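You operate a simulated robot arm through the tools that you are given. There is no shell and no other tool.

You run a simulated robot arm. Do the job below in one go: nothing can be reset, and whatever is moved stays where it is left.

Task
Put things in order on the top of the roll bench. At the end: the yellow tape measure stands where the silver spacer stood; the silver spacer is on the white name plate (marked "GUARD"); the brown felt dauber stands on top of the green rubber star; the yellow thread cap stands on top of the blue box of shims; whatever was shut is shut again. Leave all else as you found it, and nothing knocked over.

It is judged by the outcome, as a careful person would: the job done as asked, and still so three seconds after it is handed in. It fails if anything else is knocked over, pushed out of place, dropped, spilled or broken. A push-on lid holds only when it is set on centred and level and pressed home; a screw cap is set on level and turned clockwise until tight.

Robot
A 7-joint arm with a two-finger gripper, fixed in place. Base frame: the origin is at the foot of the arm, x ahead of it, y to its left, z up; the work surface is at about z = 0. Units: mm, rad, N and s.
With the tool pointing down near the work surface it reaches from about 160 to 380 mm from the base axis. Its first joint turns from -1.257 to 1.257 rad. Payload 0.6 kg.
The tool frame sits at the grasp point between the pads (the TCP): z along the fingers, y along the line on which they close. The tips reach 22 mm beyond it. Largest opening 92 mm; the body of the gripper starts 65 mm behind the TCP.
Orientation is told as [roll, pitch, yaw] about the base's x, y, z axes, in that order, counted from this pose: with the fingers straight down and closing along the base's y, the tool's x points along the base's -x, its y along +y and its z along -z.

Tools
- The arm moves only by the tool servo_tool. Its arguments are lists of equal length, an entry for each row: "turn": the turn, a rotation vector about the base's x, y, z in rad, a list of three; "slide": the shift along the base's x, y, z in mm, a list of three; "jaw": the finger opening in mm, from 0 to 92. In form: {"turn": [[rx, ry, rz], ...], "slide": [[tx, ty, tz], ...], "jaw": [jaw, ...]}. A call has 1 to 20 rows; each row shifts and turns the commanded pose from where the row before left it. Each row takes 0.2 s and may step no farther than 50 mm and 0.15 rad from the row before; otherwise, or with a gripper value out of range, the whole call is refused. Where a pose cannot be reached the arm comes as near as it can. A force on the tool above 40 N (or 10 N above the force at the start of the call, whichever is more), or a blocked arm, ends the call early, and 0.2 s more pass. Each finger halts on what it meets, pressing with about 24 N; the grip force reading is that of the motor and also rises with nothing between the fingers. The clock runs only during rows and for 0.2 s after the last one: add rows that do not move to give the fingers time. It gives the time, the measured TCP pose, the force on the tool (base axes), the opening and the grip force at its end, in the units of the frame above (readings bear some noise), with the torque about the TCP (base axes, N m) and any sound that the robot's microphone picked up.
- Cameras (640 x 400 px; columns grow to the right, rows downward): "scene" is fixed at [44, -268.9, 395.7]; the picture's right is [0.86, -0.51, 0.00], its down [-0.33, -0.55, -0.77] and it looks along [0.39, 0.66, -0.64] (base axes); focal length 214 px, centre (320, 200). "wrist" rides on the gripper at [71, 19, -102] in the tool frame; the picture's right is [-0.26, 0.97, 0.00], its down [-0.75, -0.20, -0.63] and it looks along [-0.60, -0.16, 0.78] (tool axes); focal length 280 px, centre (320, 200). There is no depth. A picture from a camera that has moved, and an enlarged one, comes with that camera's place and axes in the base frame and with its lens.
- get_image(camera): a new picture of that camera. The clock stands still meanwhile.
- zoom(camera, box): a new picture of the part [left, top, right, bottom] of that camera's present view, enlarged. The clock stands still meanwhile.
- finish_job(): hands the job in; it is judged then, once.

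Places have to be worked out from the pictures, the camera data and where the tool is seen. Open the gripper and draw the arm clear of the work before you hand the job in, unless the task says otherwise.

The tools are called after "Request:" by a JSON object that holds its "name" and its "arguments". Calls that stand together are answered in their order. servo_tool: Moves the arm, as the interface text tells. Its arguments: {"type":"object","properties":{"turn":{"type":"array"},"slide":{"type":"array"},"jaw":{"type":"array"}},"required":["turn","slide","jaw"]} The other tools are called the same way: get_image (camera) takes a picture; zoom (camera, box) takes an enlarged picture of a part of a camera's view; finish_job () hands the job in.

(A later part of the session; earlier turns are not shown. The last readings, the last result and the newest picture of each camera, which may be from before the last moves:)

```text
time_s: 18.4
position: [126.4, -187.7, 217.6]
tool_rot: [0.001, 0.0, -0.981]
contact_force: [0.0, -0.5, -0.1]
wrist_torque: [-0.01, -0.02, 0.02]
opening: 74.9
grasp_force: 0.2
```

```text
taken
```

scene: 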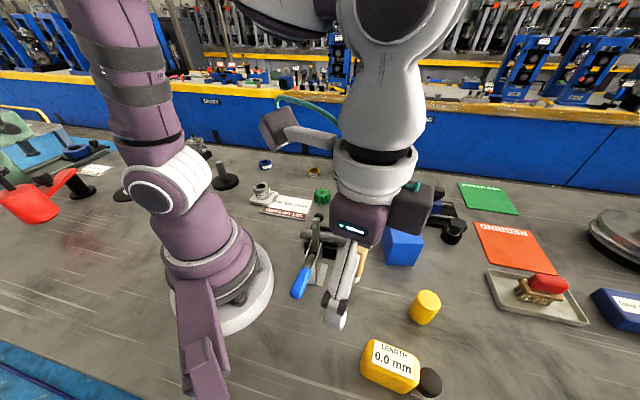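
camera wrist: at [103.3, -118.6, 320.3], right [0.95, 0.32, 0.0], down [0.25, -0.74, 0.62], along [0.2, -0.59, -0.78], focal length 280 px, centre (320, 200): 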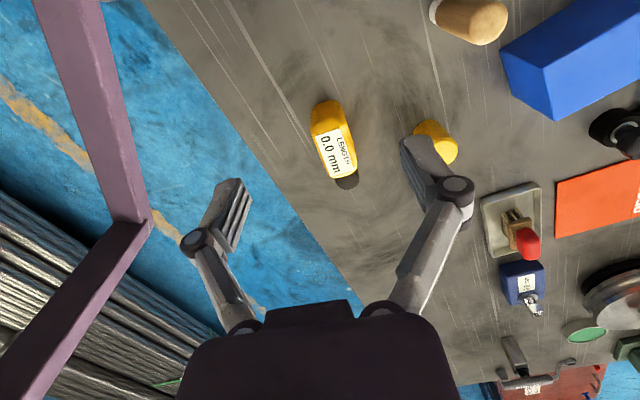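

The arm is at (126, -188, 218) over the right side with the tape measure, cap and dauber in view. I zoom on the tape measure and the other items.

Request:
{"name": "zoom", "arguments": {"camera": "wrist", "box": [280, 80, 400, 200]}}

Request:
{"name": "zoom", "arguments": {"camera": "wrist", "box": [390, 0, 640, 180]}}

Request:
{"name": "zoom", "arguments": {"camera": "scene", "box": [340, 320, 460, 400]}}

```text
3.33 times, centred on (340, 140) of wrist
camera zoom: at [103.3, -118.6, 320.3], right [0.95, 0.32, 0.0], down [0.25, -0.74, 0.62], along [0.2, -0.59, -0.78], focal length 935 px, centre (253, 400)
```

zoom: 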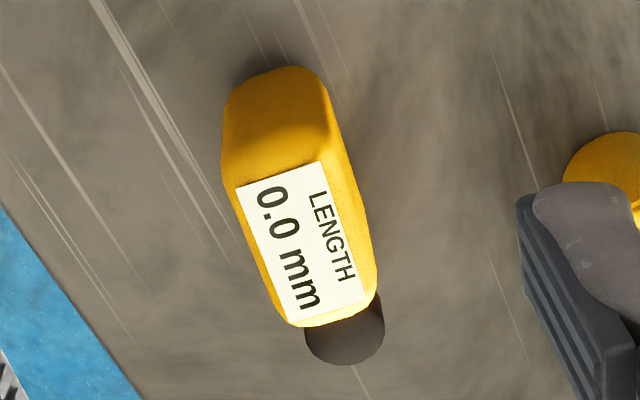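

```text
2.22 times, centred on (515, 90) of wrist
camera zoom: at [103.3, -118.6, 320.3], right [0.95, 0.32, 0.0], down [0.25, -0.74, 0.62], along [0.2, -0.59, -0.78], focal length 623 px, centre (-113, 444)
```

zoom: 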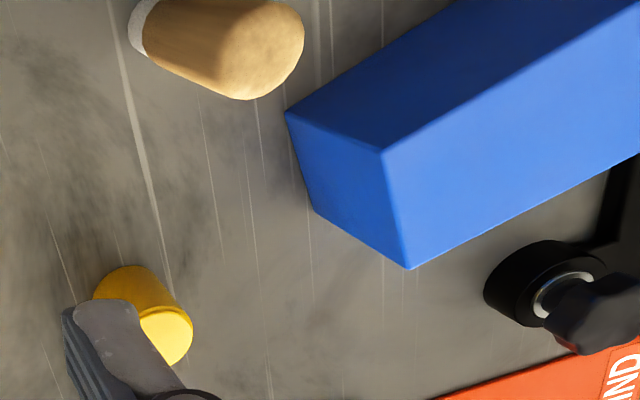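

```text
5.00 times, centred on (400, 360) of scene
camera zoom: at [43.9, -268.9, 395.7], right [0.86, -0.51, 0.0], down [-0.33, -0.55, -0.77], along [0.39, 0.66, -0.64], focal length 1072 px, centre (-80, -600)
```

zoom: 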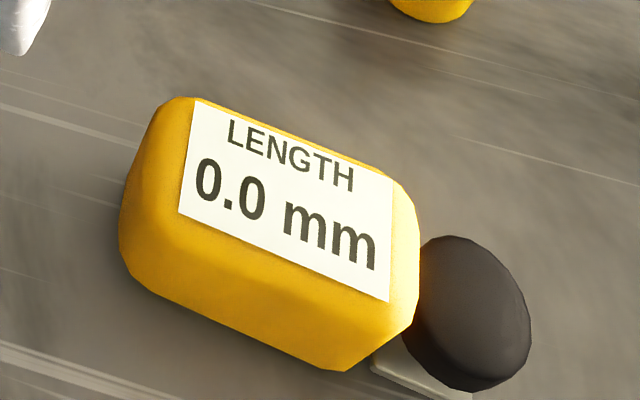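

The tape measure stands about 68 mm tall, with its top label about 50 x 26 mm, centre near (164, -248) and long axis at about -0.918 rad. I go closer over it with the same 0.45 rad outward tilt and yaw aligned to its long axis.

Request:
{"name": "servo_tool", "arguments": {"turn": [[0, 0, 0.063], [-0.119, -0.0911, 0], [-0.119, -0.0911, 0], [-0.119, -0.0911, 0], [0, 0, 0]], "slide": [[9, -15, -18], [9, -15, -18], [9, -15, -18], [9, -15, -18], [0, 0, 0]], "jaw": [75, 75, 75, 75, 75]}}

Request:
{"name": "get_image", "arguments": {"camera": "wrist"}}

Request:
{"name": "zoom", "arguments": {"camera": "scene", "box": [320, 240, 480, 400]}}

```text
time_s: 19.6
position: [162.7, -250.8, 144.9]
tool_rot: [-0.001, -0.449, -0.916]
contact_force: [0.1, -0.5, 0.9]
wrist_torque: [0.01, -0.02, 0.02]
opening: 74.7
grasp_force: 0.1
```

```text
taken
camera wrist: at [113.5, -153.7, 204.7], right [0.91, 0.4, 0.11], down [0.09, -0.45, 0.89], along [0.41, -0.8, -0.44], focal length 280 px, centre (320, 200)
```

wrist: 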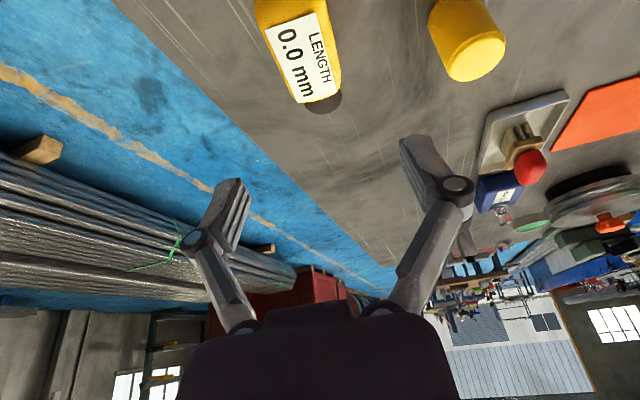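

```text
2.50 times, centred on (400, 320) of scene
camera zoom: at [44.0, -268.9, 395.7], right [0.86, -0.51, 0.0], down [-0.33, -0.55, -0.77], along [0.39, 0.66, -0.64], focal length 536 px, centre (120, -100)
```

zoom: 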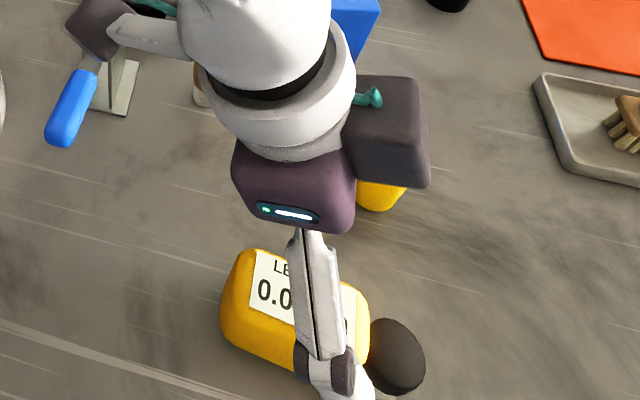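

Request:
{"name": "zoom", "arguments": {"camera": "wrist", "box": [240, 0, 380, 125]}}

Request:
{"name": "zoom", "arguments": {"camera": "scene", "box": [360, 320, 440, 400]}}

```text
3.20 times, centred on (310, 62) of wrist
camera zoom: at [113.5, -153.7, 204.7], right [0.91, 0.4, 0.11], down [0.09, -0.45, 0.89], along [0.41, -0.8, -0.44], focal length 897 px, centre (352, 640)
```

zoom: 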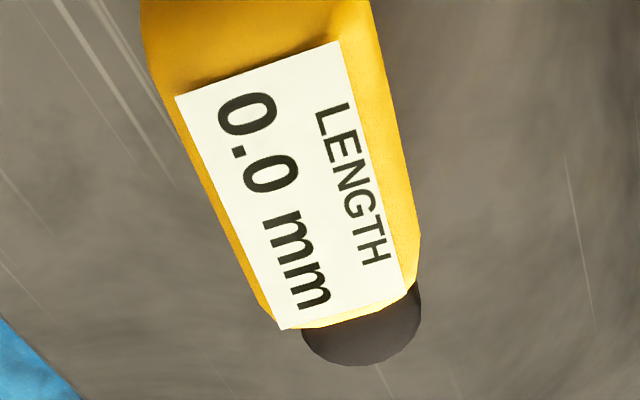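

```text
5.00 times, centred on (400, 360) of scene
camera zoom: at [44.0, -268.9, 395.7], right [0.86, -0.51, 0.0], down [-0.33, -0.55, -0.77], along [0.39, 0.66, -0.64], focal length 1072 px, centre (-80, -600)
```

zoom: 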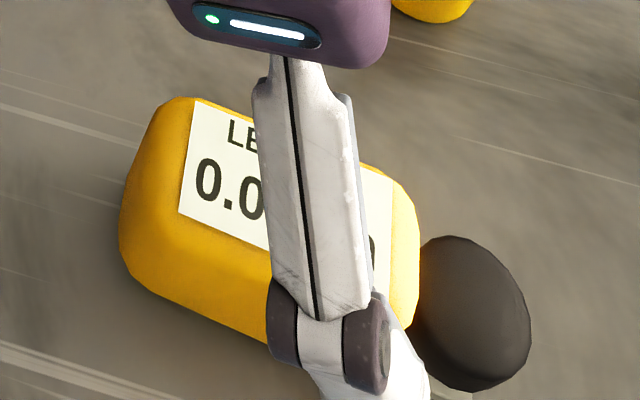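

In the tool's yaw frame the label is exactly aligned: body centre at radius 296, lateral -21.4, and the TCP is at 299.3 / -22.4. I descend to z ≈ 42 beside the body.

Request:
{"name": "servo_tool", "arguments": {"turn": [[0, 0, 0], [0, 0, 0], [0, 0, 0], [0, 0, 0], [0, 0, 0], [0, 0, 0]], "slide": [[0.8, 0.6, -22], [0, 0, -22], [0, 0, -22], [0, 0, -20], [0, 0, -15], [0, 0, 0]], "jaw": [75, 75, 75, 75, 75, 75]}}

Request:
{"name": "get_image", "arguments": {"camera": "wrist"}}

Request:
{"name": "zoom", "arguments": {"camera": "scene", "box": [330, 280, 470, 400]}}

```text
time_s: 21.0
position: [166.5, -249.0, 45.4]
tool_rot: [0.001, -0.449, -0.915]
contact_force: [-0.2, 0.0, 0.6]
wrist_torque: [-0.01, -0.04, 0.03]
opening: 74.6
grasp_force: 0.1
```

```text
taken
camera wrist: at [115.0, -153.8, 104.9], right [0.91, 0.4, 0.11], down [0.09, -0.45, 0.89], along [0.41, -0.8, -0.44], focal length 280 px, centre (320, 200)
```

wrist: 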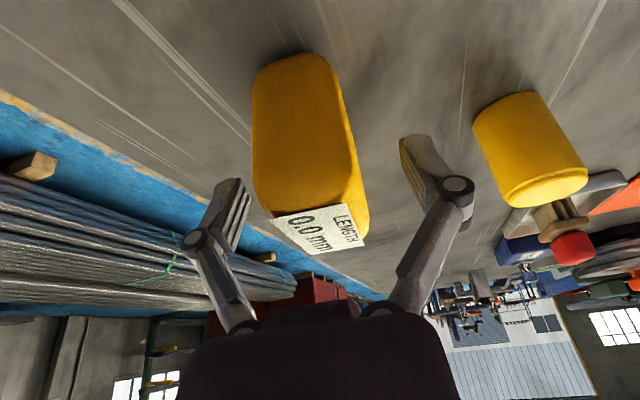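

```text
3.33 times, centred on (400, 340) of scene
camera zoom: at [44.0, -268.9, 395.7], right [0.86, -0.51, 0.0], down [-0.33, -0.55, -0.77], along [0.39, 0.66, -0.64], focal length 715 px, centre (53, -267)
```

zoom: 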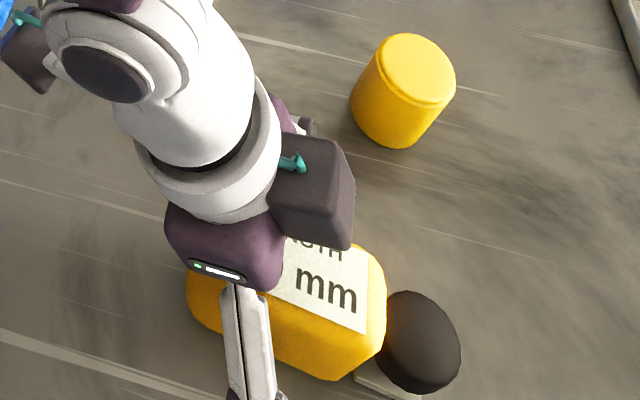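

The body stands centred between the fingers at TCP radius 300, z 44. I close on it.

Request:
{"name": "servo_tool", "arguments": {"turn": [[0, 0, 0], [0, 0, 0], [0, 0, 0], [0, 0, 0], [0, 0, 0], [0, 0, 0]], "slide": [[0, 0, 0], [0, 0, 0], [0, 0, 0], [0, 0, 0], [0, 0, 0], [0, 0, 0]], "jaw": [60, 48, 38, 28, 24, 24]}}

Request:
{"name": "get_image", "arguments": {"camera": "wrist"}}

Request:
{"name": "zoom", "arguments": {"camera": "scene", "box": [330, 280, 470, 400]}}

```text
time_s: 22.4
position: [165.3, -250.6, 44.2]
tool_rot: [0.0, -0.45, -0.917]
contact_force: [2.4, 4.8, 4.7]
wrist_torque: [0.07, 0.0, 0.1]
opening: 35.8
grasp_force: 23.4
```

```text
taken
camera wrist: at [115.1, -153.7, 105.2], right [0.91, 0.4, 0.11], down [0.09, -0.45, 0.89], along [0.41, -0.8, -0.44], focal length 280 px, centre (320, 200)
```

wrist: 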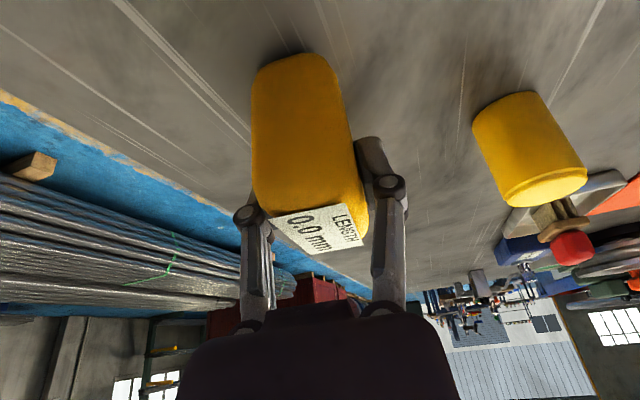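

```text
3.33 times, centred on (400, 340) of scene
camera zoom: at [43.9, -268.9, 395.7], right [0.86, -0.51, 0.0], down [-0.33, -0.55, -0.77], along [0.39, 0.66, -0.64], focal length 715 px, centre (53, -267)
```

zoom: 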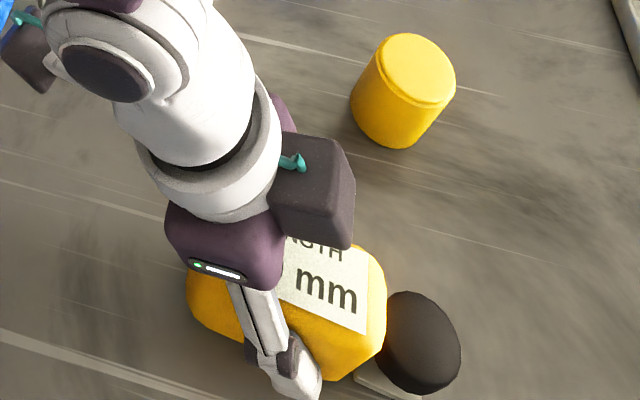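

Gripped at 35.8 mm width, base 44.3 mm below the TCP. I lift it straight up.

Request:
{"name": "servo_tool", "arguments": {"turn": [[0, 0, 0], [0, 0, 0], [0, 0, 0], [0, 0, 0], [0, 0, 0]], "slide": [[0, 0, 6], [0, 0, 14], [0, 0, 20], [0, 0, 20], [0, 0, 0]], "jaw": [24, 24, 24, 24, 24]}}

Request:
{"name": "get_image", "arguments": {"camera": "wrist"}}

Request:
{"name": "zoom", "arguments": {"camera": "scene", "box": [330, 240, 470, 400]}}

```text
time_s: 23.6
position: [164.7, -248.3, 104.3]
tool_rot: [0.001, -0.45, -0.916]
contact_force: [0.2, -0.1, -3.2]
wrist_torque: [-0.01, 0.03, 0.01]
opening: 35.6
grasp_force: 23.7
```

```text
taken
camera wrist: at [115.1, -152.7, 165.5], right [0.91, 0.4, 0.11], down [0.09, -0.45, 0.89], along [0.41, -0.8, -0.44], focal length 280 px, centre (320, 200)
```

wrist: 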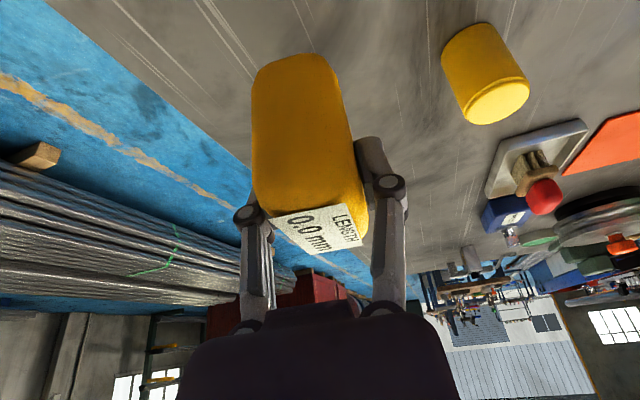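

```text
2.50 times, centred on (400, 320) of scene
camera zoom: at [44.0, -268.9, 395.7], right [0.86, -0.51, 0.0], down [-0.33, -0.55, -0.77], along [0.39, 0.66, -0.64], focal length 536 px, centre (120, -100)
```

zoom: 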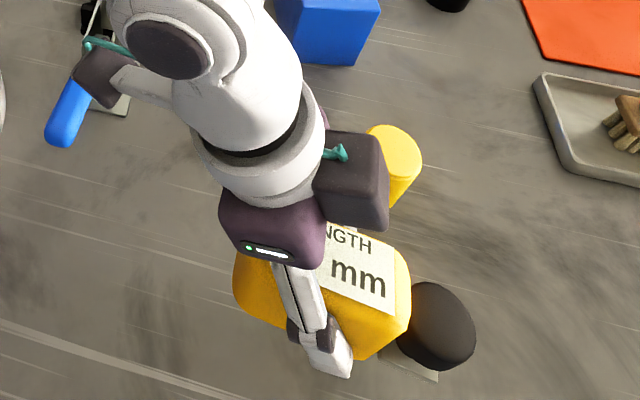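

The tape is held without slipping (about 3 N). I raise it to z ≈ 215, pull in to radius 265, then swing it round to the left side in an arc.

Request:
{"name": "servo_tool", "arguments": {"turn": [[0, 0, 0], [0, 0, 0], [0, 0, 0], [0, 0, 0], [0, 0, 0]], "slide": [[0, 0, 25], [-6, 9, 28], [-6, 9, 28], [-6.7, 10.5, 28], [0, 0, 0]], "jaw": [24, 24, 24, 24, 24]}}

Request:
{"name": "servo_tool", "arguments": {"turn": [[0, 0, 0.1378], [0, 0, 0.1378], [0, 0, 0.1378], [0, 0, 0.1378], [0, 0, 0.1378], [0, 0, 0.1378], [0, 0, 0.1378], [0, 0, 0.1378], [0, 0, 0.1378], [0, 0, 0.1378], [0, 0, 0.1378], [0, 0, 0.1378], [0, 0, 0.1378], [0, 0, 0]], "slide": [[30.0, 23.1, 0], [26.4, 27.2, 0], [22.2, 30.6, 0], [17.6, 33.5, 0], [12.7, 35.7, 0], [7.5, 37.1, 0], [2.1, 37.8, 0], [-3.3, 37.8, 0], [-8.7, 36.8, 0], [-13.8, 35.3, 0], [-18.7, 32.9, 0], [-23.2, 29.9, 0], [-27.2, 26.3, 0], [0, 0, 0]], "jaw": [24, 24, 24, 24, 24, 24, 24, 24, 24, 24, 24, 24, 24, 24]}}

Request:
{"name": "get_image", "arguments": {"camera": "wrist"}}

Request:
{"name": "get_image", "arguments": {"camera": "scene"}}

```text
time_s: 24.8
position: [146.6, -220.0, 216.1]
tool_rot: [0.002, -0.45, -0.916]
contact_force: [0.3, 0.0, -3.0]
wrist_torque: [0.0, -0.02, 0.02]
opening: 35.3
grasp_force: 24.0
```

```text
time_s: 27.8
position: [166.7, 203.1, 214.7]
tool_rot: [0.0, -0.45, 0.878]
contact_force: [-0.2, 1.0, -2.6]
wrist_torque: [-0.02, -0.01, 0.02]
opening: 35.5
grasp_force: 24.1
```

```text
taken
camera wrist: at [83.7, 132.4, 275.3], right [-0.59, 0.8, 0.11], down [0.42, 0.18, 0.89], along [0.69, 0.57, -0.44], focal length 280 px, centre (320, 200)
```

wrist: 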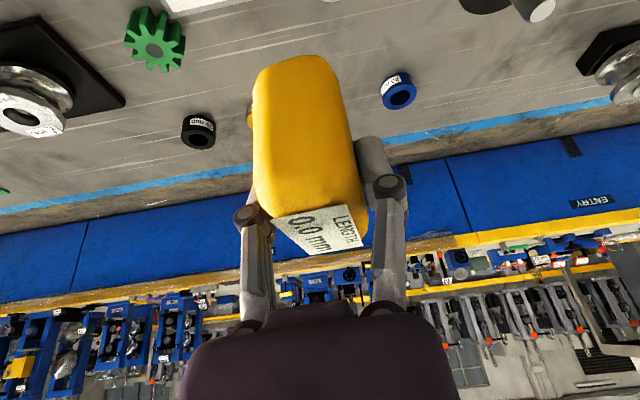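

```text
taken
```

scene: 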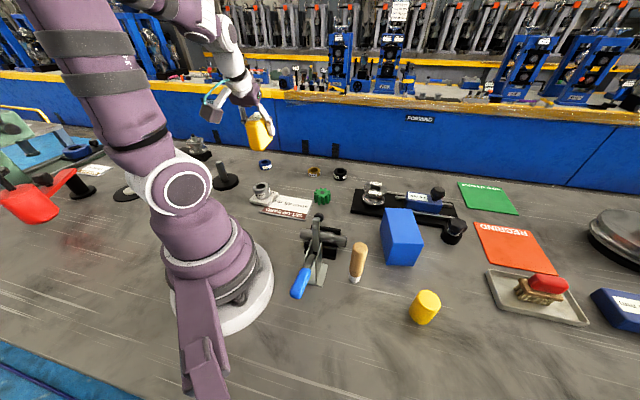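

The tape is carried safely, and the arm is at radius 264 on the silver spacer's bearing. I extend outward to radius 423 while lowering to z ≈ 150.

Request:
{"name": "servo_tool", "arguments": {"turn": [[0, 0, 0], [0, 0, 0], [0, 0, 0], [0, 0, 0], [0, 0, 0], [0, 0, 0]], "slide": [[20.8, 24.3, -13], [20.8, 24.3, -13], [20.8, 24.3, -13], [20.9, 24.3, -13], [20.9, 24.2, -13], [0, 0, 0]], "jaw": [24, 24, 24, 24, 24, 24]}}

Request:
{"name": "get_image", "arguments": {"camera": "wrist"}}

Request:
{"name": "zoom", "arguments": {"camera": "scene", "box": [210, 70, 370, 220]}}

```text
time_s: 29.2
position: [277.2, 322.7, 147.5]
tool_rot: [-0.003, -0.448, 0.879]
contact_force: [-0.1, 0.6, -2.7]
wrist_torque: [0.03, -0.02, 0.02]
opening: 35.8
grasp_force: 24.2
```

```text
taken
camera wrist: at [193.8, 252.1, 208.7], right [-0.59, 0.8, 0.11], down [0.42, 0.18, 0.89], along [0.69, 0.57, -0.44], focal length 280 px, centre (320, 200)
```

wrist: 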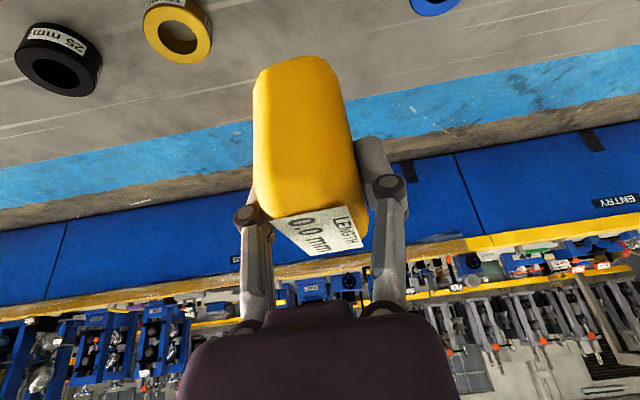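

```text
2.67 times, centred on (290, 145) of scene
camera zoom: at [44.0, -268.9, 395.7], right [0.86, -0.51, 0.0], down [-0.33, -0.55, -0.77], along [0.39, 0.66, -0.64], focal length 572 px, centre (400, 347)
```

zoom: 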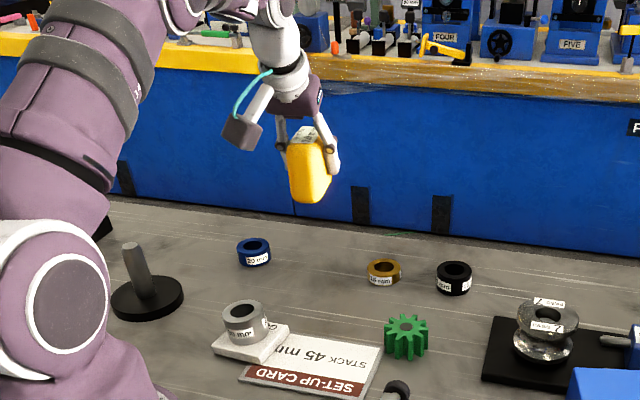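

There is a 5 mm sideways deviation up here near the reach limit, as I saw before; lower down it was better. I lower to z ≈ 85 and check again.

Request:
{"name": "servo_tool", "arguments": {"turn": [[0, 0, 0], [0, 0, 0], [0, 0, 0], [0, 0, 0], [0, 0, 0], [0, 0, 0]], "slide": [[0, 0, -15], [0, 0, -16], [0, 0, -16], [0, 0, -16], [0, 0, 0], [0, 0, 0]], "jaw": [24, 24, 24, 24, 24, 24]}}

Request:
{"name": "get_image", "arguments": {"camera": "wrist"}}

Request:
{"name": "zoom", "arguments": {"camera": "scene", "box": [230, 100, 360, 200]}}

```text
time_s: 30.6
position: [275.7, 323.2, 85.3]
tool_rot: [0.001, -0.448, 0.876]
contact_force: [-0.1, -0.1, -4.3]
wrist_torque: [-0.01, 0.02, 0.0]
opening: 35.8
grasp_force: 24.5
```

```text
taken
camera wrist: at [191.6, 252.0, 145.3], right [-0.59, 0.8, 0.11], down [0.42, 0.18, 0.89], along [0.69, 0.57, -0.44], focal length 280 px, centre (320, 200)
```

wrist: 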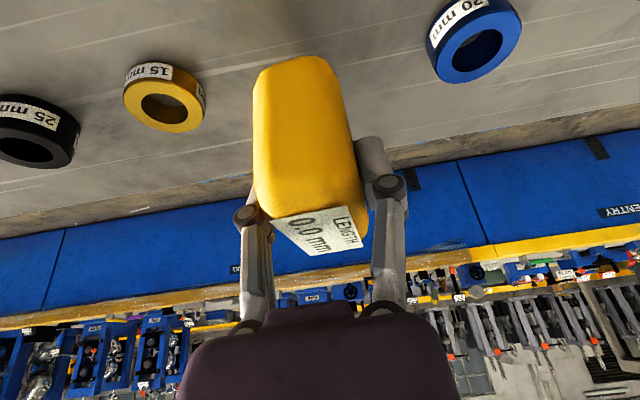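

```text
4.00 times, centred on (295, 150) of scene
camera zoom: at [44.0, -268.9, 395.7], right [0.86, -0.51, 0.0], down [-0.33, -0.55, -0.77], along [0.39, 0.66, -0.64], focal length 858 px, centre (420, 400)
```

zoom: 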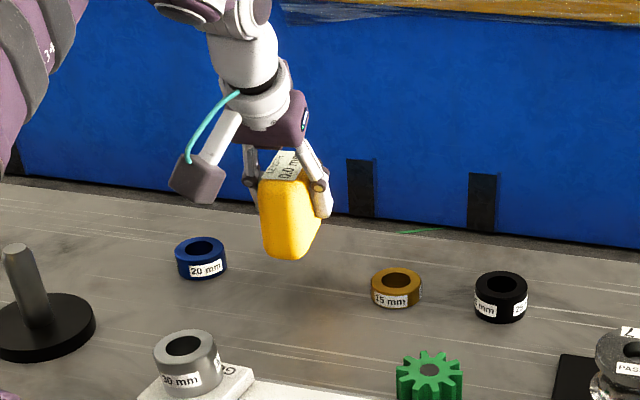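

TCP is actually at (275.6, 323.0, 84.4); the target is about (272, 324.6). I correct by (-3.6, +1.6) while lowering to z ≈ 54 and re-check.

Request:
{"name": "servo_tool", "arguments": {"turn": [[0, 0, 0], [0, 0, 0], [0, 0, 0], [0, 0, 0], [0, 0, 0]], "slide": [[-1.2, 0.5, -10], [-1.2, 0.5, -10], [-1.2, 0.6, -10], [0, 0, 0], [0, 0, 0]], "jaw": [24, 24, 24, 24, 24]}}

Request:
{"name": "get_image", "arguments": {"camera": "wrist"}}

Request:
{"name": "zoom", "arguments": {"camera": "scene", "box": [240, 110, 350, 190]}}

```text
time_s: 31.8
position: [270.3, 324.6, 55.1]
tool_rot: [-0.001, -0.449, 0.876]
contact_force: [0.5, 0.4, -2.3]
wrist_torque: [0.0, 0.0, 0.0]
opening: 35.9
grasp_force: 24.1
```

```text
taken
camera wrist: at [186.5, 253.8, 116.3], right [-0.59, 0.8, 0.11], down [0.42, 0.18, 0.89], along [0.69, 0.57, -0.44], focal length 280 px, centre (320, 200)
```

wrist: 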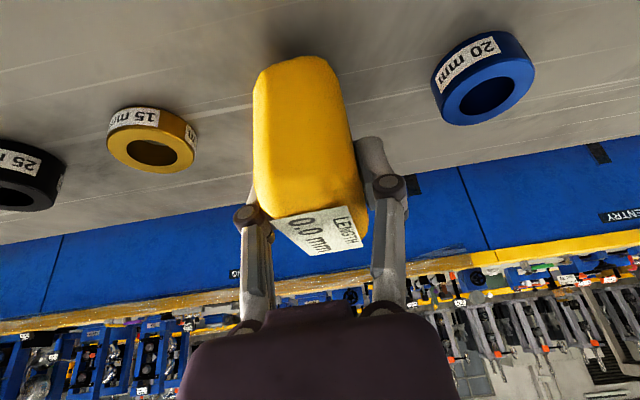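

```text
5.00 times, centred on (295, 150) of scene
camera zoom: at [44.0, -268.9, 395.7], right [0.86, -0.51, 0.0], down [-0.33, -0.55, -0.77], along [0.39, 0.66, -0.64], focal length 1072 px, centre (445, 450)
```

zoom: 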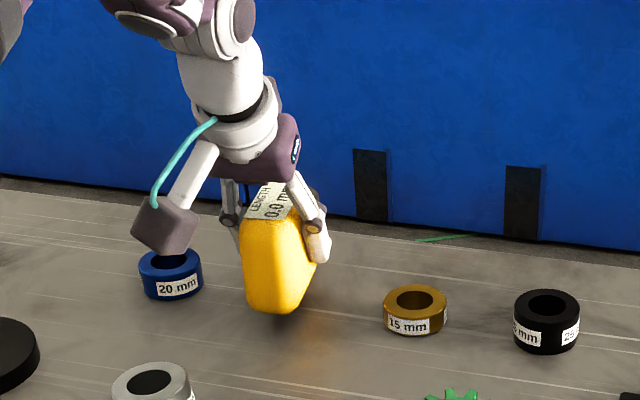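

Now at (270.4, 324.9, 55.4), about 11 mm above the table. I lower slowly to contact.

Request:
{"name": "servo_tool", "arguments": {"turn": [[0, 0, 0], [0, 0, 0], [0, 0, 0], [0, 0, 0]], "slide": [[0.7, -0.2, -4], [0.6, 0, -3], [0, 0, -2], [0, 0, 0]], "jaw": [24, 24, 24, 24]}}

Request:
{"name": "servo_tool", "arguments": {"turn": [[0, 0, 0], [0, 0, 0]], "slide": [[0, 0, -1.2], [0, 0, 0]], "jaw": [24, 24]}}

```text
time_s: 32.8
position: [271.7, 324.0, 48.1]
tool_rot: [0.0, -0.449, 0.876]
contact_force: [0.0, 0.8, -2.5]
wrist_torque: [-0.01, 0.03, -0.03]
opening: 35.8
grasp_force: 24.1
```

```text
time_s: 33.4
position: [272.6, 325.1, 46.0]
tool_rot: [-0.001, -0.45, 0.878]
contact_force: [0.1, -0.1, -2.5]
wrist_torque: [-0.01, 0.0, -0.01]
opening: 35.9
grasp_force: 23.9
```

Still no contact at z ≈ 46. I go on in 1 mm steps.

Request:
{"name": "servo_tool", "arguments": {"turn": [[0, 0, 0], [0, 0, 0]], "slide": [[0, 0, -1], [0, 0, 0]], "jaw": [24, 24]}}

Request:
{"name": "servo_tool", "arguments": {"turn": [[0, 0, 0], [0, 0, 0]], "slide": [[0, 0, -0.8], [0, 0, 0]], "jaw": [24, 24]}}

```text
time_s: 34.0
position: [271.1, 324.2, 45.6]
tool_rot: [-0.001, -0.448, 0.876]
contact_force: [0.5, -0.6, -3.1]
wrist_torque: [0.01, 0.0, 0.02]
opening: 35.7
grasp_force: 23.9
```

```text
time_s: 34.6
position: [273.1, 324.1, 44.8]
tool_rot: [0.0, -0.449, 0.876]
contact_force: [-1.3, -0.3, -2.2]
wrist_torque: [-0.01, 0.02, -0.05]
opening: 35.6
grasp_force: 24.2
```

Request:
{"name": "servo_tool", "arguments": {"turn": [[0, 0, 0], [0, 0, 0]], "slide": [[0, 0, -0.7], [0, 0, 0]], "jaw": [24, 24]}}

Request:
{"name": "get_image", "arguments": {"camera": "wrist"}}

Request:
{"name": "zoom", "arguments": {"camera": "scene", "box": [250, 120, 330, 180]}}

```text
time_s: 35.2
position: [272.3, 326.3, 43.7]
tool_rot: [0.002, -0.451, 0.876]
contact_force: [-11.7, -13.5, 25.0]
wrist_torque: [-0.17, 0.16, 0.0]
opening: 35.8
grasp_force: 24.5
```

```text
taken
camera wrist: at [188.2, 254.2, 104.2], right [-0.59, 0.8, 0.11], down [0.42, 0.18, 0.89], along [0.69, 0.57, -0.44], focal length 280 px, centre (320, 200)
```

wrist: 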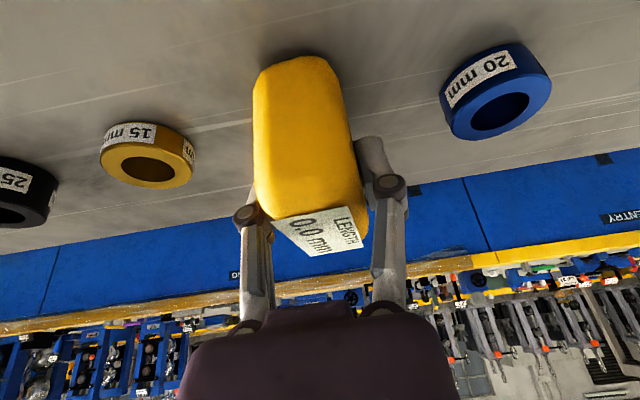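

```text
6.67 times, centred on (290, 150) of scene
camera zoom: at [43.9, -268.9, 395.6], right [0.86, -0.51, 0.0], down [-0.33, -0.55, -0.77], along [0.39, 0.66, -0.64], focal length 1430 px, centre (520, 533)
```

zoom: 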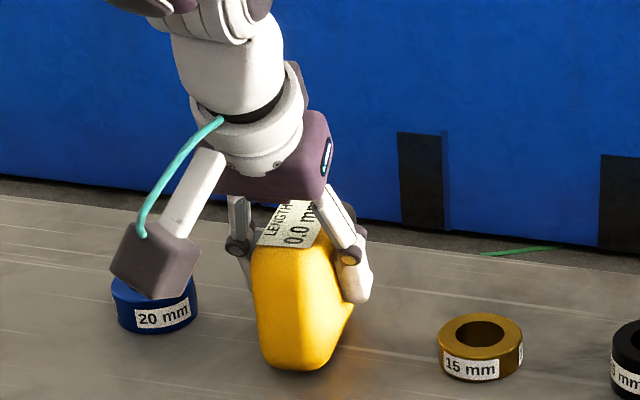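

Contact is made (about 28 N). I ease up slightly to relieve the pressure before opening.

Request:
{"name": "servo_tool", "arguments": {"turn": [[0, 0, 0], [0, 0, 0]], "slide": [[0, 0, 0.4], [0, 0, 0]], "jaw": [24, 24]}}

```text
time_s: 35.8
position: [272.5, 326.3, 43.9]
tool_rot: [-0.001, -0.452, 0.877]
contact_force: [-9.7, -4.7, 17.1]
wrist_torque: [0.09, 0.06, 0.07]
opening: 35.5
grasp_force: 23.5
```

Request:
{"name": "servo_tool", "arguments": {"turn": [[0, 0, 0], [0, 0, 0]], "slide": [[0, 0, 0.4], [0, 0, 0]], "jaw": [24, 24]}}

```text
time_s: 36.4
position: [273.3, 323.8, 44.6]
tool_rot: [0.0, -0.45, 0.877]
contact_force: [-1.8, 4.6, 2.7]
wrist_torque: [0.34, 0.01, 0.11]
opening: 36.0
grasp_force: 24.3
```

The force is nearly neutral now. I open the fingers slowly.

Request:
{"name": "servo_tool", "arguments": {"turn": [[0, 0, 0], [0, 0, 0], [0, 0, 0], [0, 0, 0], [0, 0, 0], [0, 0, 0]], "slide": [[0, 0, 0], [0, 0, 0], [0, 0, 0], [0, 0, 0], [0, 0, 0], [0, 0, 0]], "jaw": [36, 40, 46, 52, 58, 60]}}

Request:
{"name": "get_image", "arguments": {"camera": "wrist"}}

Request:
{"name": "zoom", "arguments": {"camera": "scene", "box": [250, 120, 330, 180]}}

```text
time_s: 37.8
position: [272.2, 324.1, 43.3]
tool_rot: [-0.001, -0.449, 0.876]
contact_force: [-0.8, 0.2, 0.6]
wrist_torque: [-0.01, -0.02, -0.04]
opening: 59.9
grasp_force: 0.0
```

```text
taken
camera wrist: at [188.9, 253.5, 104.5], right [-0.59, 0.8, 0.11], down [0.42, 0.18, 0.89], along [0.69, 0.57, -0.44], focal length 280 px, centre (320, 200)
```

wrist: 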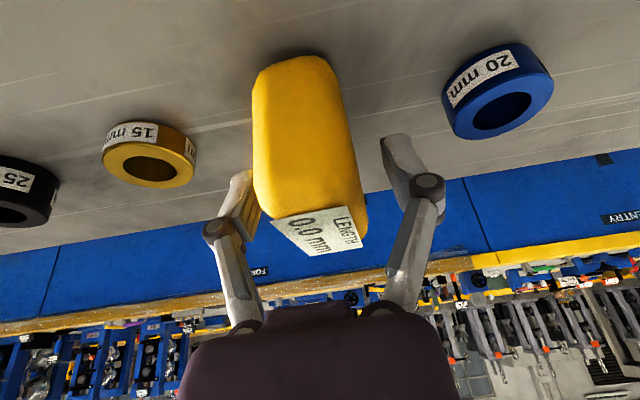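

```text
6.67 times, centred on (290, 150) of scene
camera zoom: at [44.0, -268.9, 395.7], right [0.86, -0.51, 0.0], down [-0.33, -0.55, -0.77], along [0.39, 0.66, -0.64], focal length 1430 px, centre (520, 533)
```

zoom: 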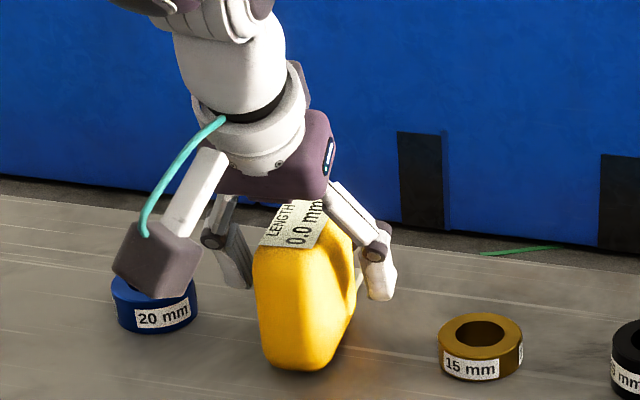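

The tape measure stands upright at the spacer's old place. I back off along the tool axis, upward and inward.

Request:
{"name": "servo_tool", "arguments": {"turn": [[0, 0, 0], [0, 0, 0], [0, 0, 0], [0, 0, 0], [0, 0, 0], [0, 0, 0]], "slide": [[-2.5, -3, 8], [-5, -6, 16], [-6, -7.2, 20], [-7, -8.4, 23], [-7, -8.4, 23], [0, 0, 0]], "jaw": [62, 62, 62, 62, 62, 62]}}

Request:
{"name": "get_image", "arguments": {"camera": "wrist"}}

Request:
{"name": "zoom", "arguments": {"camera": "scene", "box": [220, 110, 380, 230]}}

```text
time_s: 39.2
position: [245.1, 290.2, 134.7]
tool_rot: [-0.001, -0.449, 0.876]
contact_force: [-0.3, -0.1, 0.0]
wrist_torque: [0.01, -0.02, -0.02]
opening: 61.7
grasp_force: 0.1
```

```text
taken
camera wrist: at [161.3, 219.2, 195.5], right [-0.59, 0.8, 0.11], down [0.42, 0.18, 0.89], along [0.69, 0.57, -0.44], focal length 280 px, centre (320, 200)
```

wrist: 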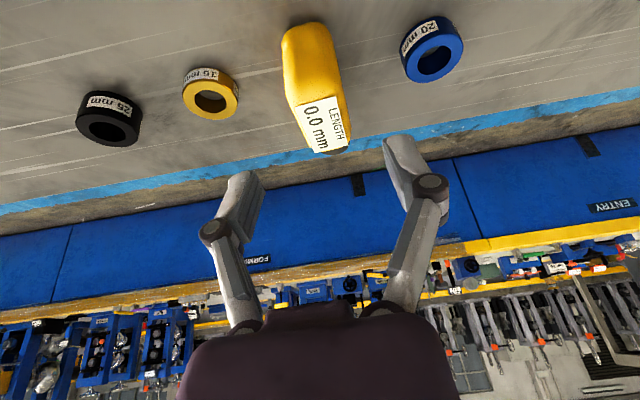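

```text
3.33 times, centred on (300, 170) of scene
camera zoom: at [43.9, -268.9, 395.7], right [0.86, -0.51, 0.0], down [-0.33, -0.55, -0.77], along [0.39, 0.66, -0.64], focal length 715 px, centre (387, 300)
```

zoom: 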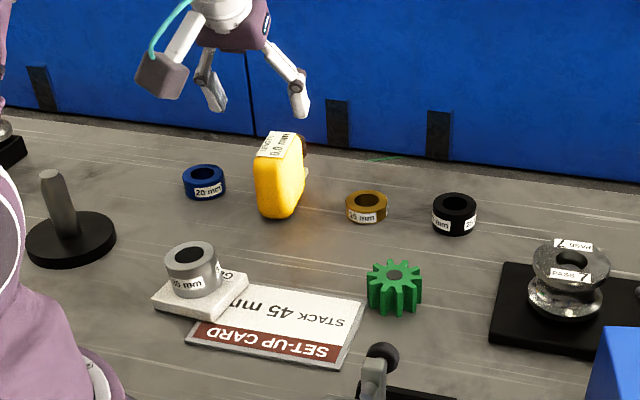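

The tape stands between the blue and gold spacers, its body centre about 5 mm inward of the old spacer centre with the knob outward, as intended. Next I go vertical over the star region to measure the star.

Request:
{"name": "servo_tool", "arguments": {"turn": [[-0.1152, 0.096, 0], [-0.1152, 0.096, 0], [-0.1152, 0.096, 0], [0, 0, -0.145], [0, 0, -0.145], [0, 0, -0.145], [0, 0, 0]], "slide": [[-6, -28, 32], [-6, -28, 32], [-6, -28, 32], [0, -35, 0], [0, -35, 0], [0, -35, 0], [0, 0, 0]], "jaw": [62, 62, 62, 62, 62, 62, 62]}}

Request:
{"name": "get_image", "arguments": {"camera": "wrist"}}

Request:
{"name": "zoom", "arguments": {"camera": "scene", "box": [270, 190, 390, 310]}}

```text
time_s: 40.8
position: [227.0, 100.5, 225.7]
tool_rot: [0.0, 0.0, 0.439]
contact_force: [-0.1, 0.4, -0.5]
wrist_torque: [-0.03, -0.02, 0.0]
opening: 62.1
grasp_force: 0.1
```

```text
taken
camera wrist: at [156.3, 87.1, 327.2], right [-0.17, 0.98, 0.0], down [0.77, 0.14, 0.62], along [0.62, 0.11, -0.78], focal length 280 px, centre (320, 200)
```

wrist: 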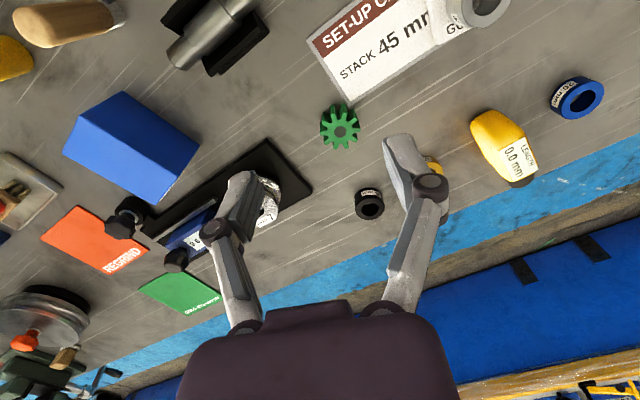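

```text
3.33 times, centred on (330, 250) of scene
camera zoom: at [43.9, -268.9, 395.7], right [0.86, -0.51, 0.0], down [-0.33, -0.55, -0.77], along [0.39, 0.66, -0.64], focal length 715 px, centre (287, 33)
```

zoom: 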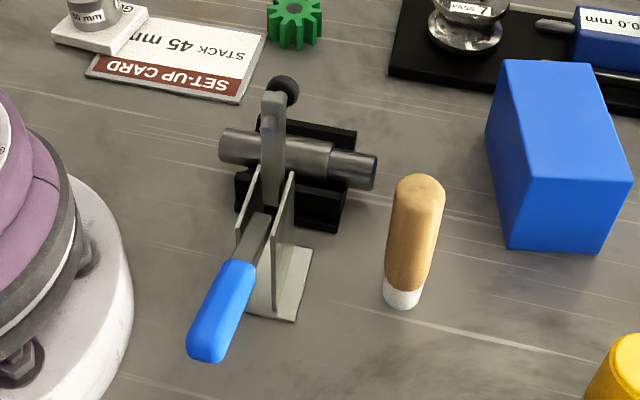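

Request:
{"name": "zoom", "arguments": {"camera": "wrist", "box": [290, 85, 390, 170]}}

Request:
{"name": "zoom", "arguments": {"camera": "wrist", "box": [0, 0, 280, 210]}}

```text
4.71 times, centred on (340, 128) of wrist
camera zoom: at [156.3, 87.1, 327.2], right [-0.17, 0.98, 0.0], down [0.77, 0.14, 0.62], along [0.62, 0.11, -0.78], focal length 1320 px, centre (226, 541)
```

zoom: 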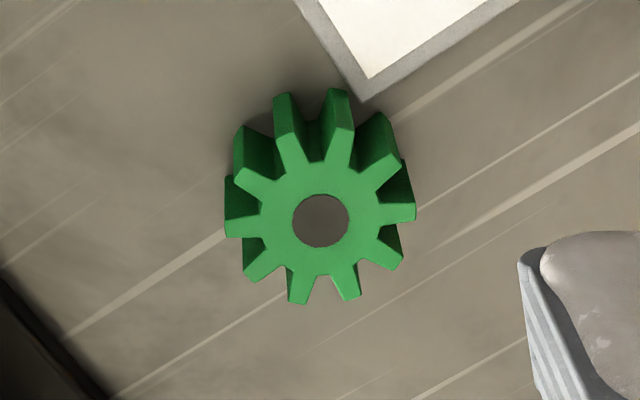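

```text
1.90 times, centred on (140, 105) of wrist
camera zoom: at [156.3, 87.1, 327.2], right [-0.17, 0.98, 0.0], down [0.77, 0.14, 0.62], along [0.62, 0.11, -0.78], focal length 534 px, centre (663, 381)
```

zoom: 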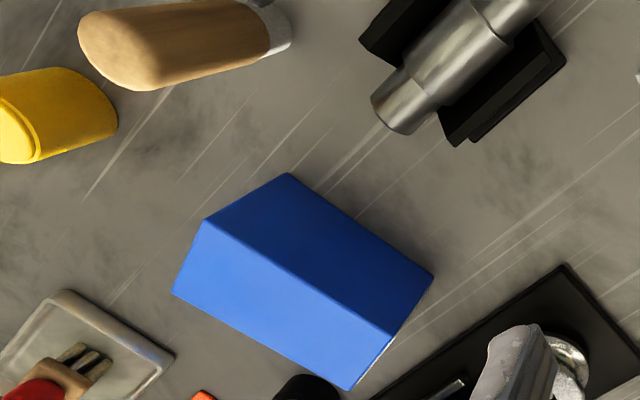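

The star's centre measures (291, 134.7) with its top at about z 26 and a hub about 29 mm wide. I now move over to view the dauber from above, keeping the camera side away from the clamp.

Request:
{"name": "servo_tool", "arguments": {"turn": [[0, 0, -0.03], [0, 0, -0.03], [0, 0, -0.03], [0, 0, -0.03], [0, 0, -0.019], [0, 0, 0]], "slide": [[-7.4, -39.1, 0], [-7.4, -39.1, 0], [-7.4, -39.1, 0], [-7.4, -39.1, 0], [-7.4, -39.1, 0], [0, 0, 0]], "jaw": [60, 60, 60, 60, 60, 60]}}

Request:
{"name": "get_image", "arguments": {"camera": "wrist"}}

Request:
{"name": "get_image", "arguments": {"camera": "scene"}}

```text
time_s: 42.2
position: [186.6, -95.4, 231.2]
tool_rot: [-0.001, 0.0, 0.302]
contact_force: [-0.1, -1.0, 0.8]
wrist_torque: [0.02, 0.02, -0.02]
opening: 60.0
grasp_force: 0.1
```

```text
taken
camera wrist: at [114.9, -99.0, 333.7], right [-0.04, 1.0, 0.0], down [0.78, 0.03, 0.62], along [0.62, 0.02, -0.78], focal length 280 px, centre (320, 200)
```

wrist: 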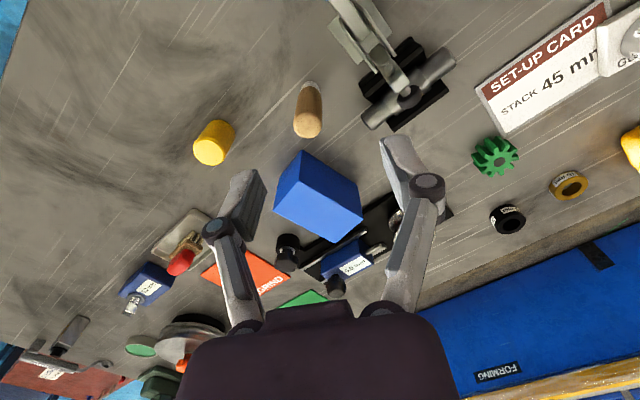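

```text
taken
```

scene: 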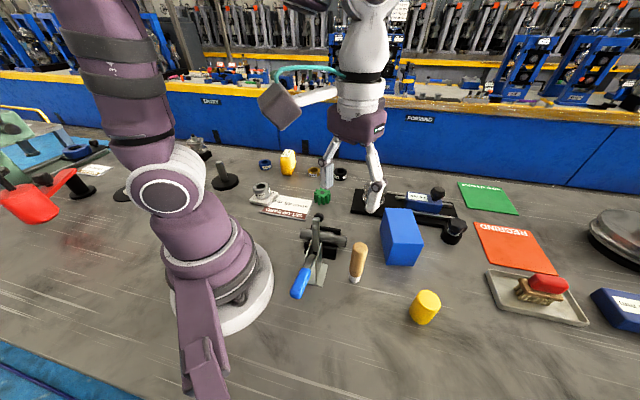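

Request:
{"name": "zoom", "arguments": {"camera": "wrist", "box": [260, 60, 360, 150]}}

Request:
{"name": "zoom", "arguments": {"camera": "wrist", "box": [310, 0, 470, 140]}}

Request:
{"name": "zoom", "arguments": {"camera": "wrist", "box": [170, 100, 270, 180]}}

Request:
{"name": "zoom", "arguments": {"camera": "wrist", "box": [250, 130, 390, 260]}}

```text
4.44 times, centred on (310, 105) of wrist
camera zoom: at [114.9, -99.0, 333.7], right [-0.04, 1.0, 0.0], down [0.78, 0.03, 0.62], along [0.62, 0.02, -0.78], focal length 1246 px, centre (364, 622)
```

zoom: 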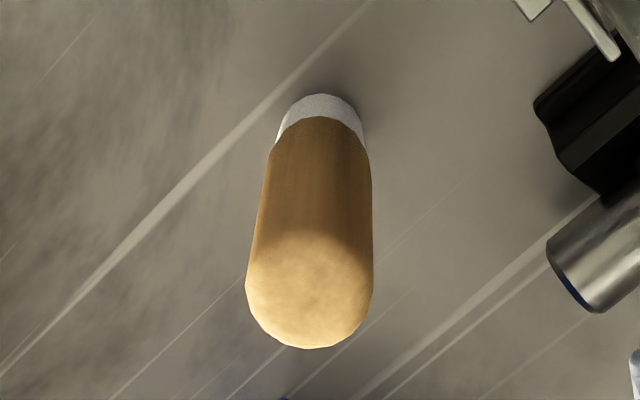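

```text
2.86 times, centred on (390, 70) of wrist
camera zoom: at [114.9, -99.0, 333.7], right [-0.04, 1.0, 0.0], down [0.78, 0.03, 0.62], along [0.62, 0.02, -0.78], focal length 801 px, centre (120, 571)
```

zoom: 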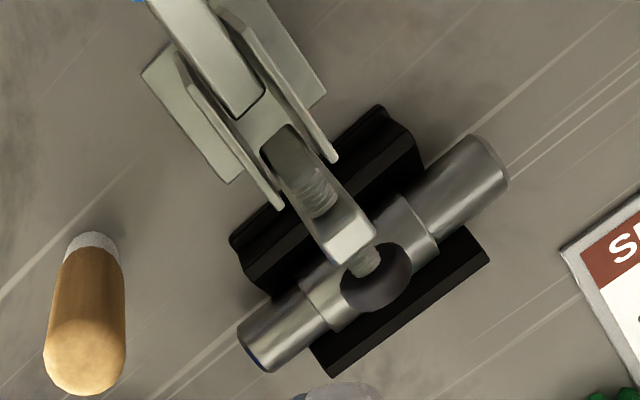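

```text
5.00 times, centred on (220, 140) of wrist
camera zoom: at [114.9, -99.0, 333.7], right [-0.04, 1.0, 0.0], down [0.78, 0.03, 0.62], along [0.62, 0.02, -0.78], focal length 1402 px, centre (820, 500)
```

zoom: 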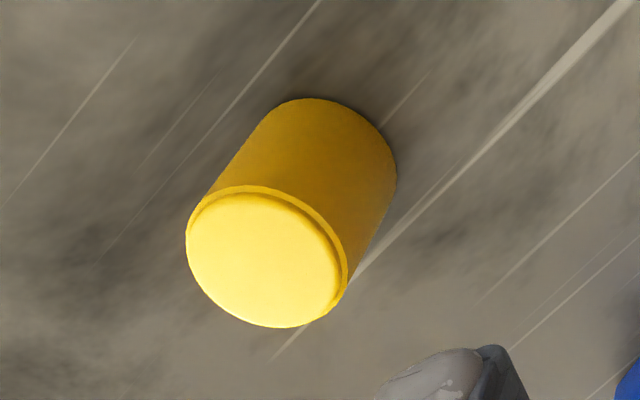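

```text
3.08 times, centred on (320, 195) of wrist
camera zoom: at [114.9, -99.0, 333.7], right [-0.04, 1.0, 0.0], down [0.78, 0.03, 0.62], along [0.62, 0.02, -0.78], focal length 863 px, centre (320, 215)
```

zoom: 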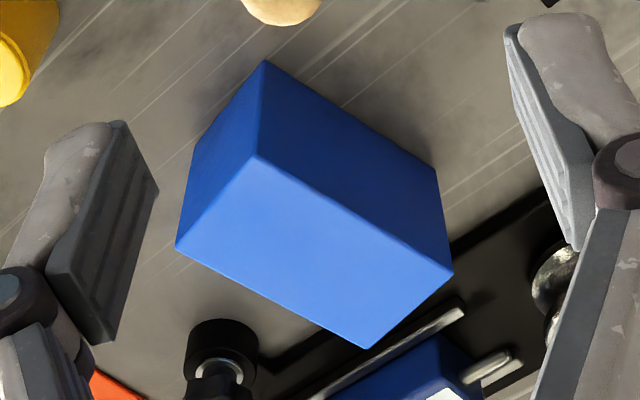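

The dauber stands at about (219, -106), 25 mm wide and about 105 tall. The cap is at about (279, -220), 38 wide and 44 tall, and the box top's centre is (349, -91). I move down over the dauber with fingers open at 60.

Request:
{"name": "servo_tool", "arguments": {"turn": [[0, 0, 0], [0, 0, 0], [0, 0, 0], [0, 0, 0], [0, 0, 0]], "slide": [[10.2, -3.3, -25], [10.2, -3.3, -25], [10.3, -3.4, -25], [0, 0, -20], [0, 0, 0]], "jaw": [60, 60, 60, 60, 60]}}

Request:
{"name": "get_image", "arguments": {"camera": "wrist"}}

Request:
{"name": "zoom", "arguments": {"camera": "scene", "box": [280, 160, 420, 300]}}

```text
time_s: 43.4
position: [218.1, -105.4, 134.2]
tool_rot: [-0.001, 0.0, 0.302]
contact_force: [-0.7, -1.0, 0.0]
wrist_torque: [0.0, 0.0, 0.01]
opening: 60.2
grasp_force: 0.1
```

```text
taken
camera wrist: at [145.0, -108.0, 236.2], right [-0.04, 1.0, 0.0], down [0.78, 0.03, 0.62], along [0.62, 0.02, -0.78], focal length 280 px, centre (320, 200)
```

wrist: 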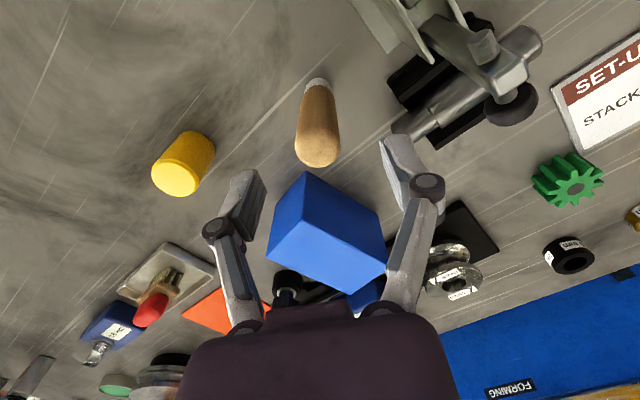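

```text
2.86 times, centred on (350, 230) of scene
camera zoom: at [44.0, -268.9, 395.7], right [0.86, -0.51, 0.0], down [-0.33, -0.55, -0.77], along [0.39, 0.66, -0.64], focal length 613 px, centre (234, 114)
```

zoom: 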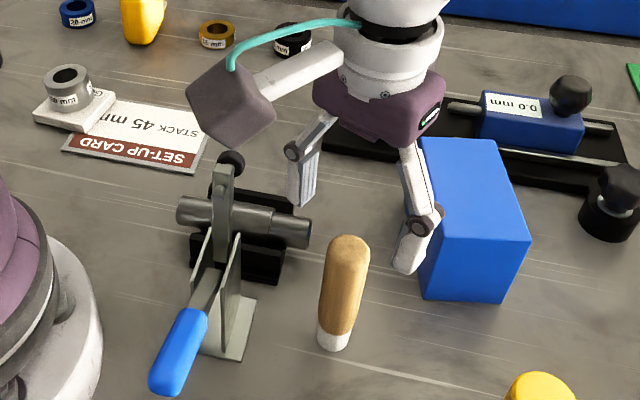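

The dauber is centred between the fingers. I descend to z ≈ 72 to grip the upper half.

Request:
{"name": "servo_tool", "arguments": {"turn": [[0, 0, 0], [0, 0, 0], [0, 0, 0], [0, 0, 0], [0, 0, 0]], "slide": [[0, -1, -16], [0, 0, -16], [0, 0, -16], [0, 0, -14], [0, 0, 0]], "jaw": [60, 60, 60, 60, 60]}}

Request:
{"name": "get_image", "arguments": {"camera": "wrist"}}

Request:
{"name": "zoom", "arguments": {"camera": "scene", "box": [280, 160, 420, 300]}}

```text
time_s: 44.6
position: [219.2, -104.7, 75.3]
tool_rot: [0.0, 0.001, 0.303]
contact_force: [-0.4, -0.8, 0.0]
wrist_torque: [0.0, 0.03, 0.0]
opening: 60.1
grasp_force: 0.0
```

```text
taken
camera wrist: at [146.4, -107.8, 176.7], right [-0.04, 1.0, 0.0], down [0.78, 0.03, 0.62], along [0.62, 0.02, -0.78], focal length 280 px, centre (320, 200)
```

wrist: 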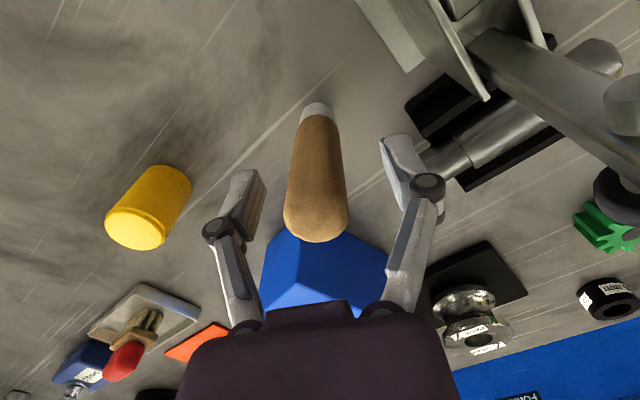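

```text
2.86 times, centred on (350, 230) of scene
camera zoom: at [44.0, -268.9, 395.7], right [0.86, -0.51, 0.0], down [-0.33, -0.55, -0.77], along [0.39, 0.66, -0.64], focal length 613 px, centre (234, 114)
```

zoom: 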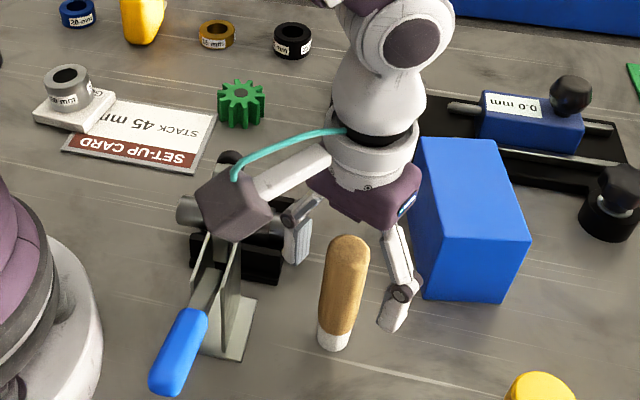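

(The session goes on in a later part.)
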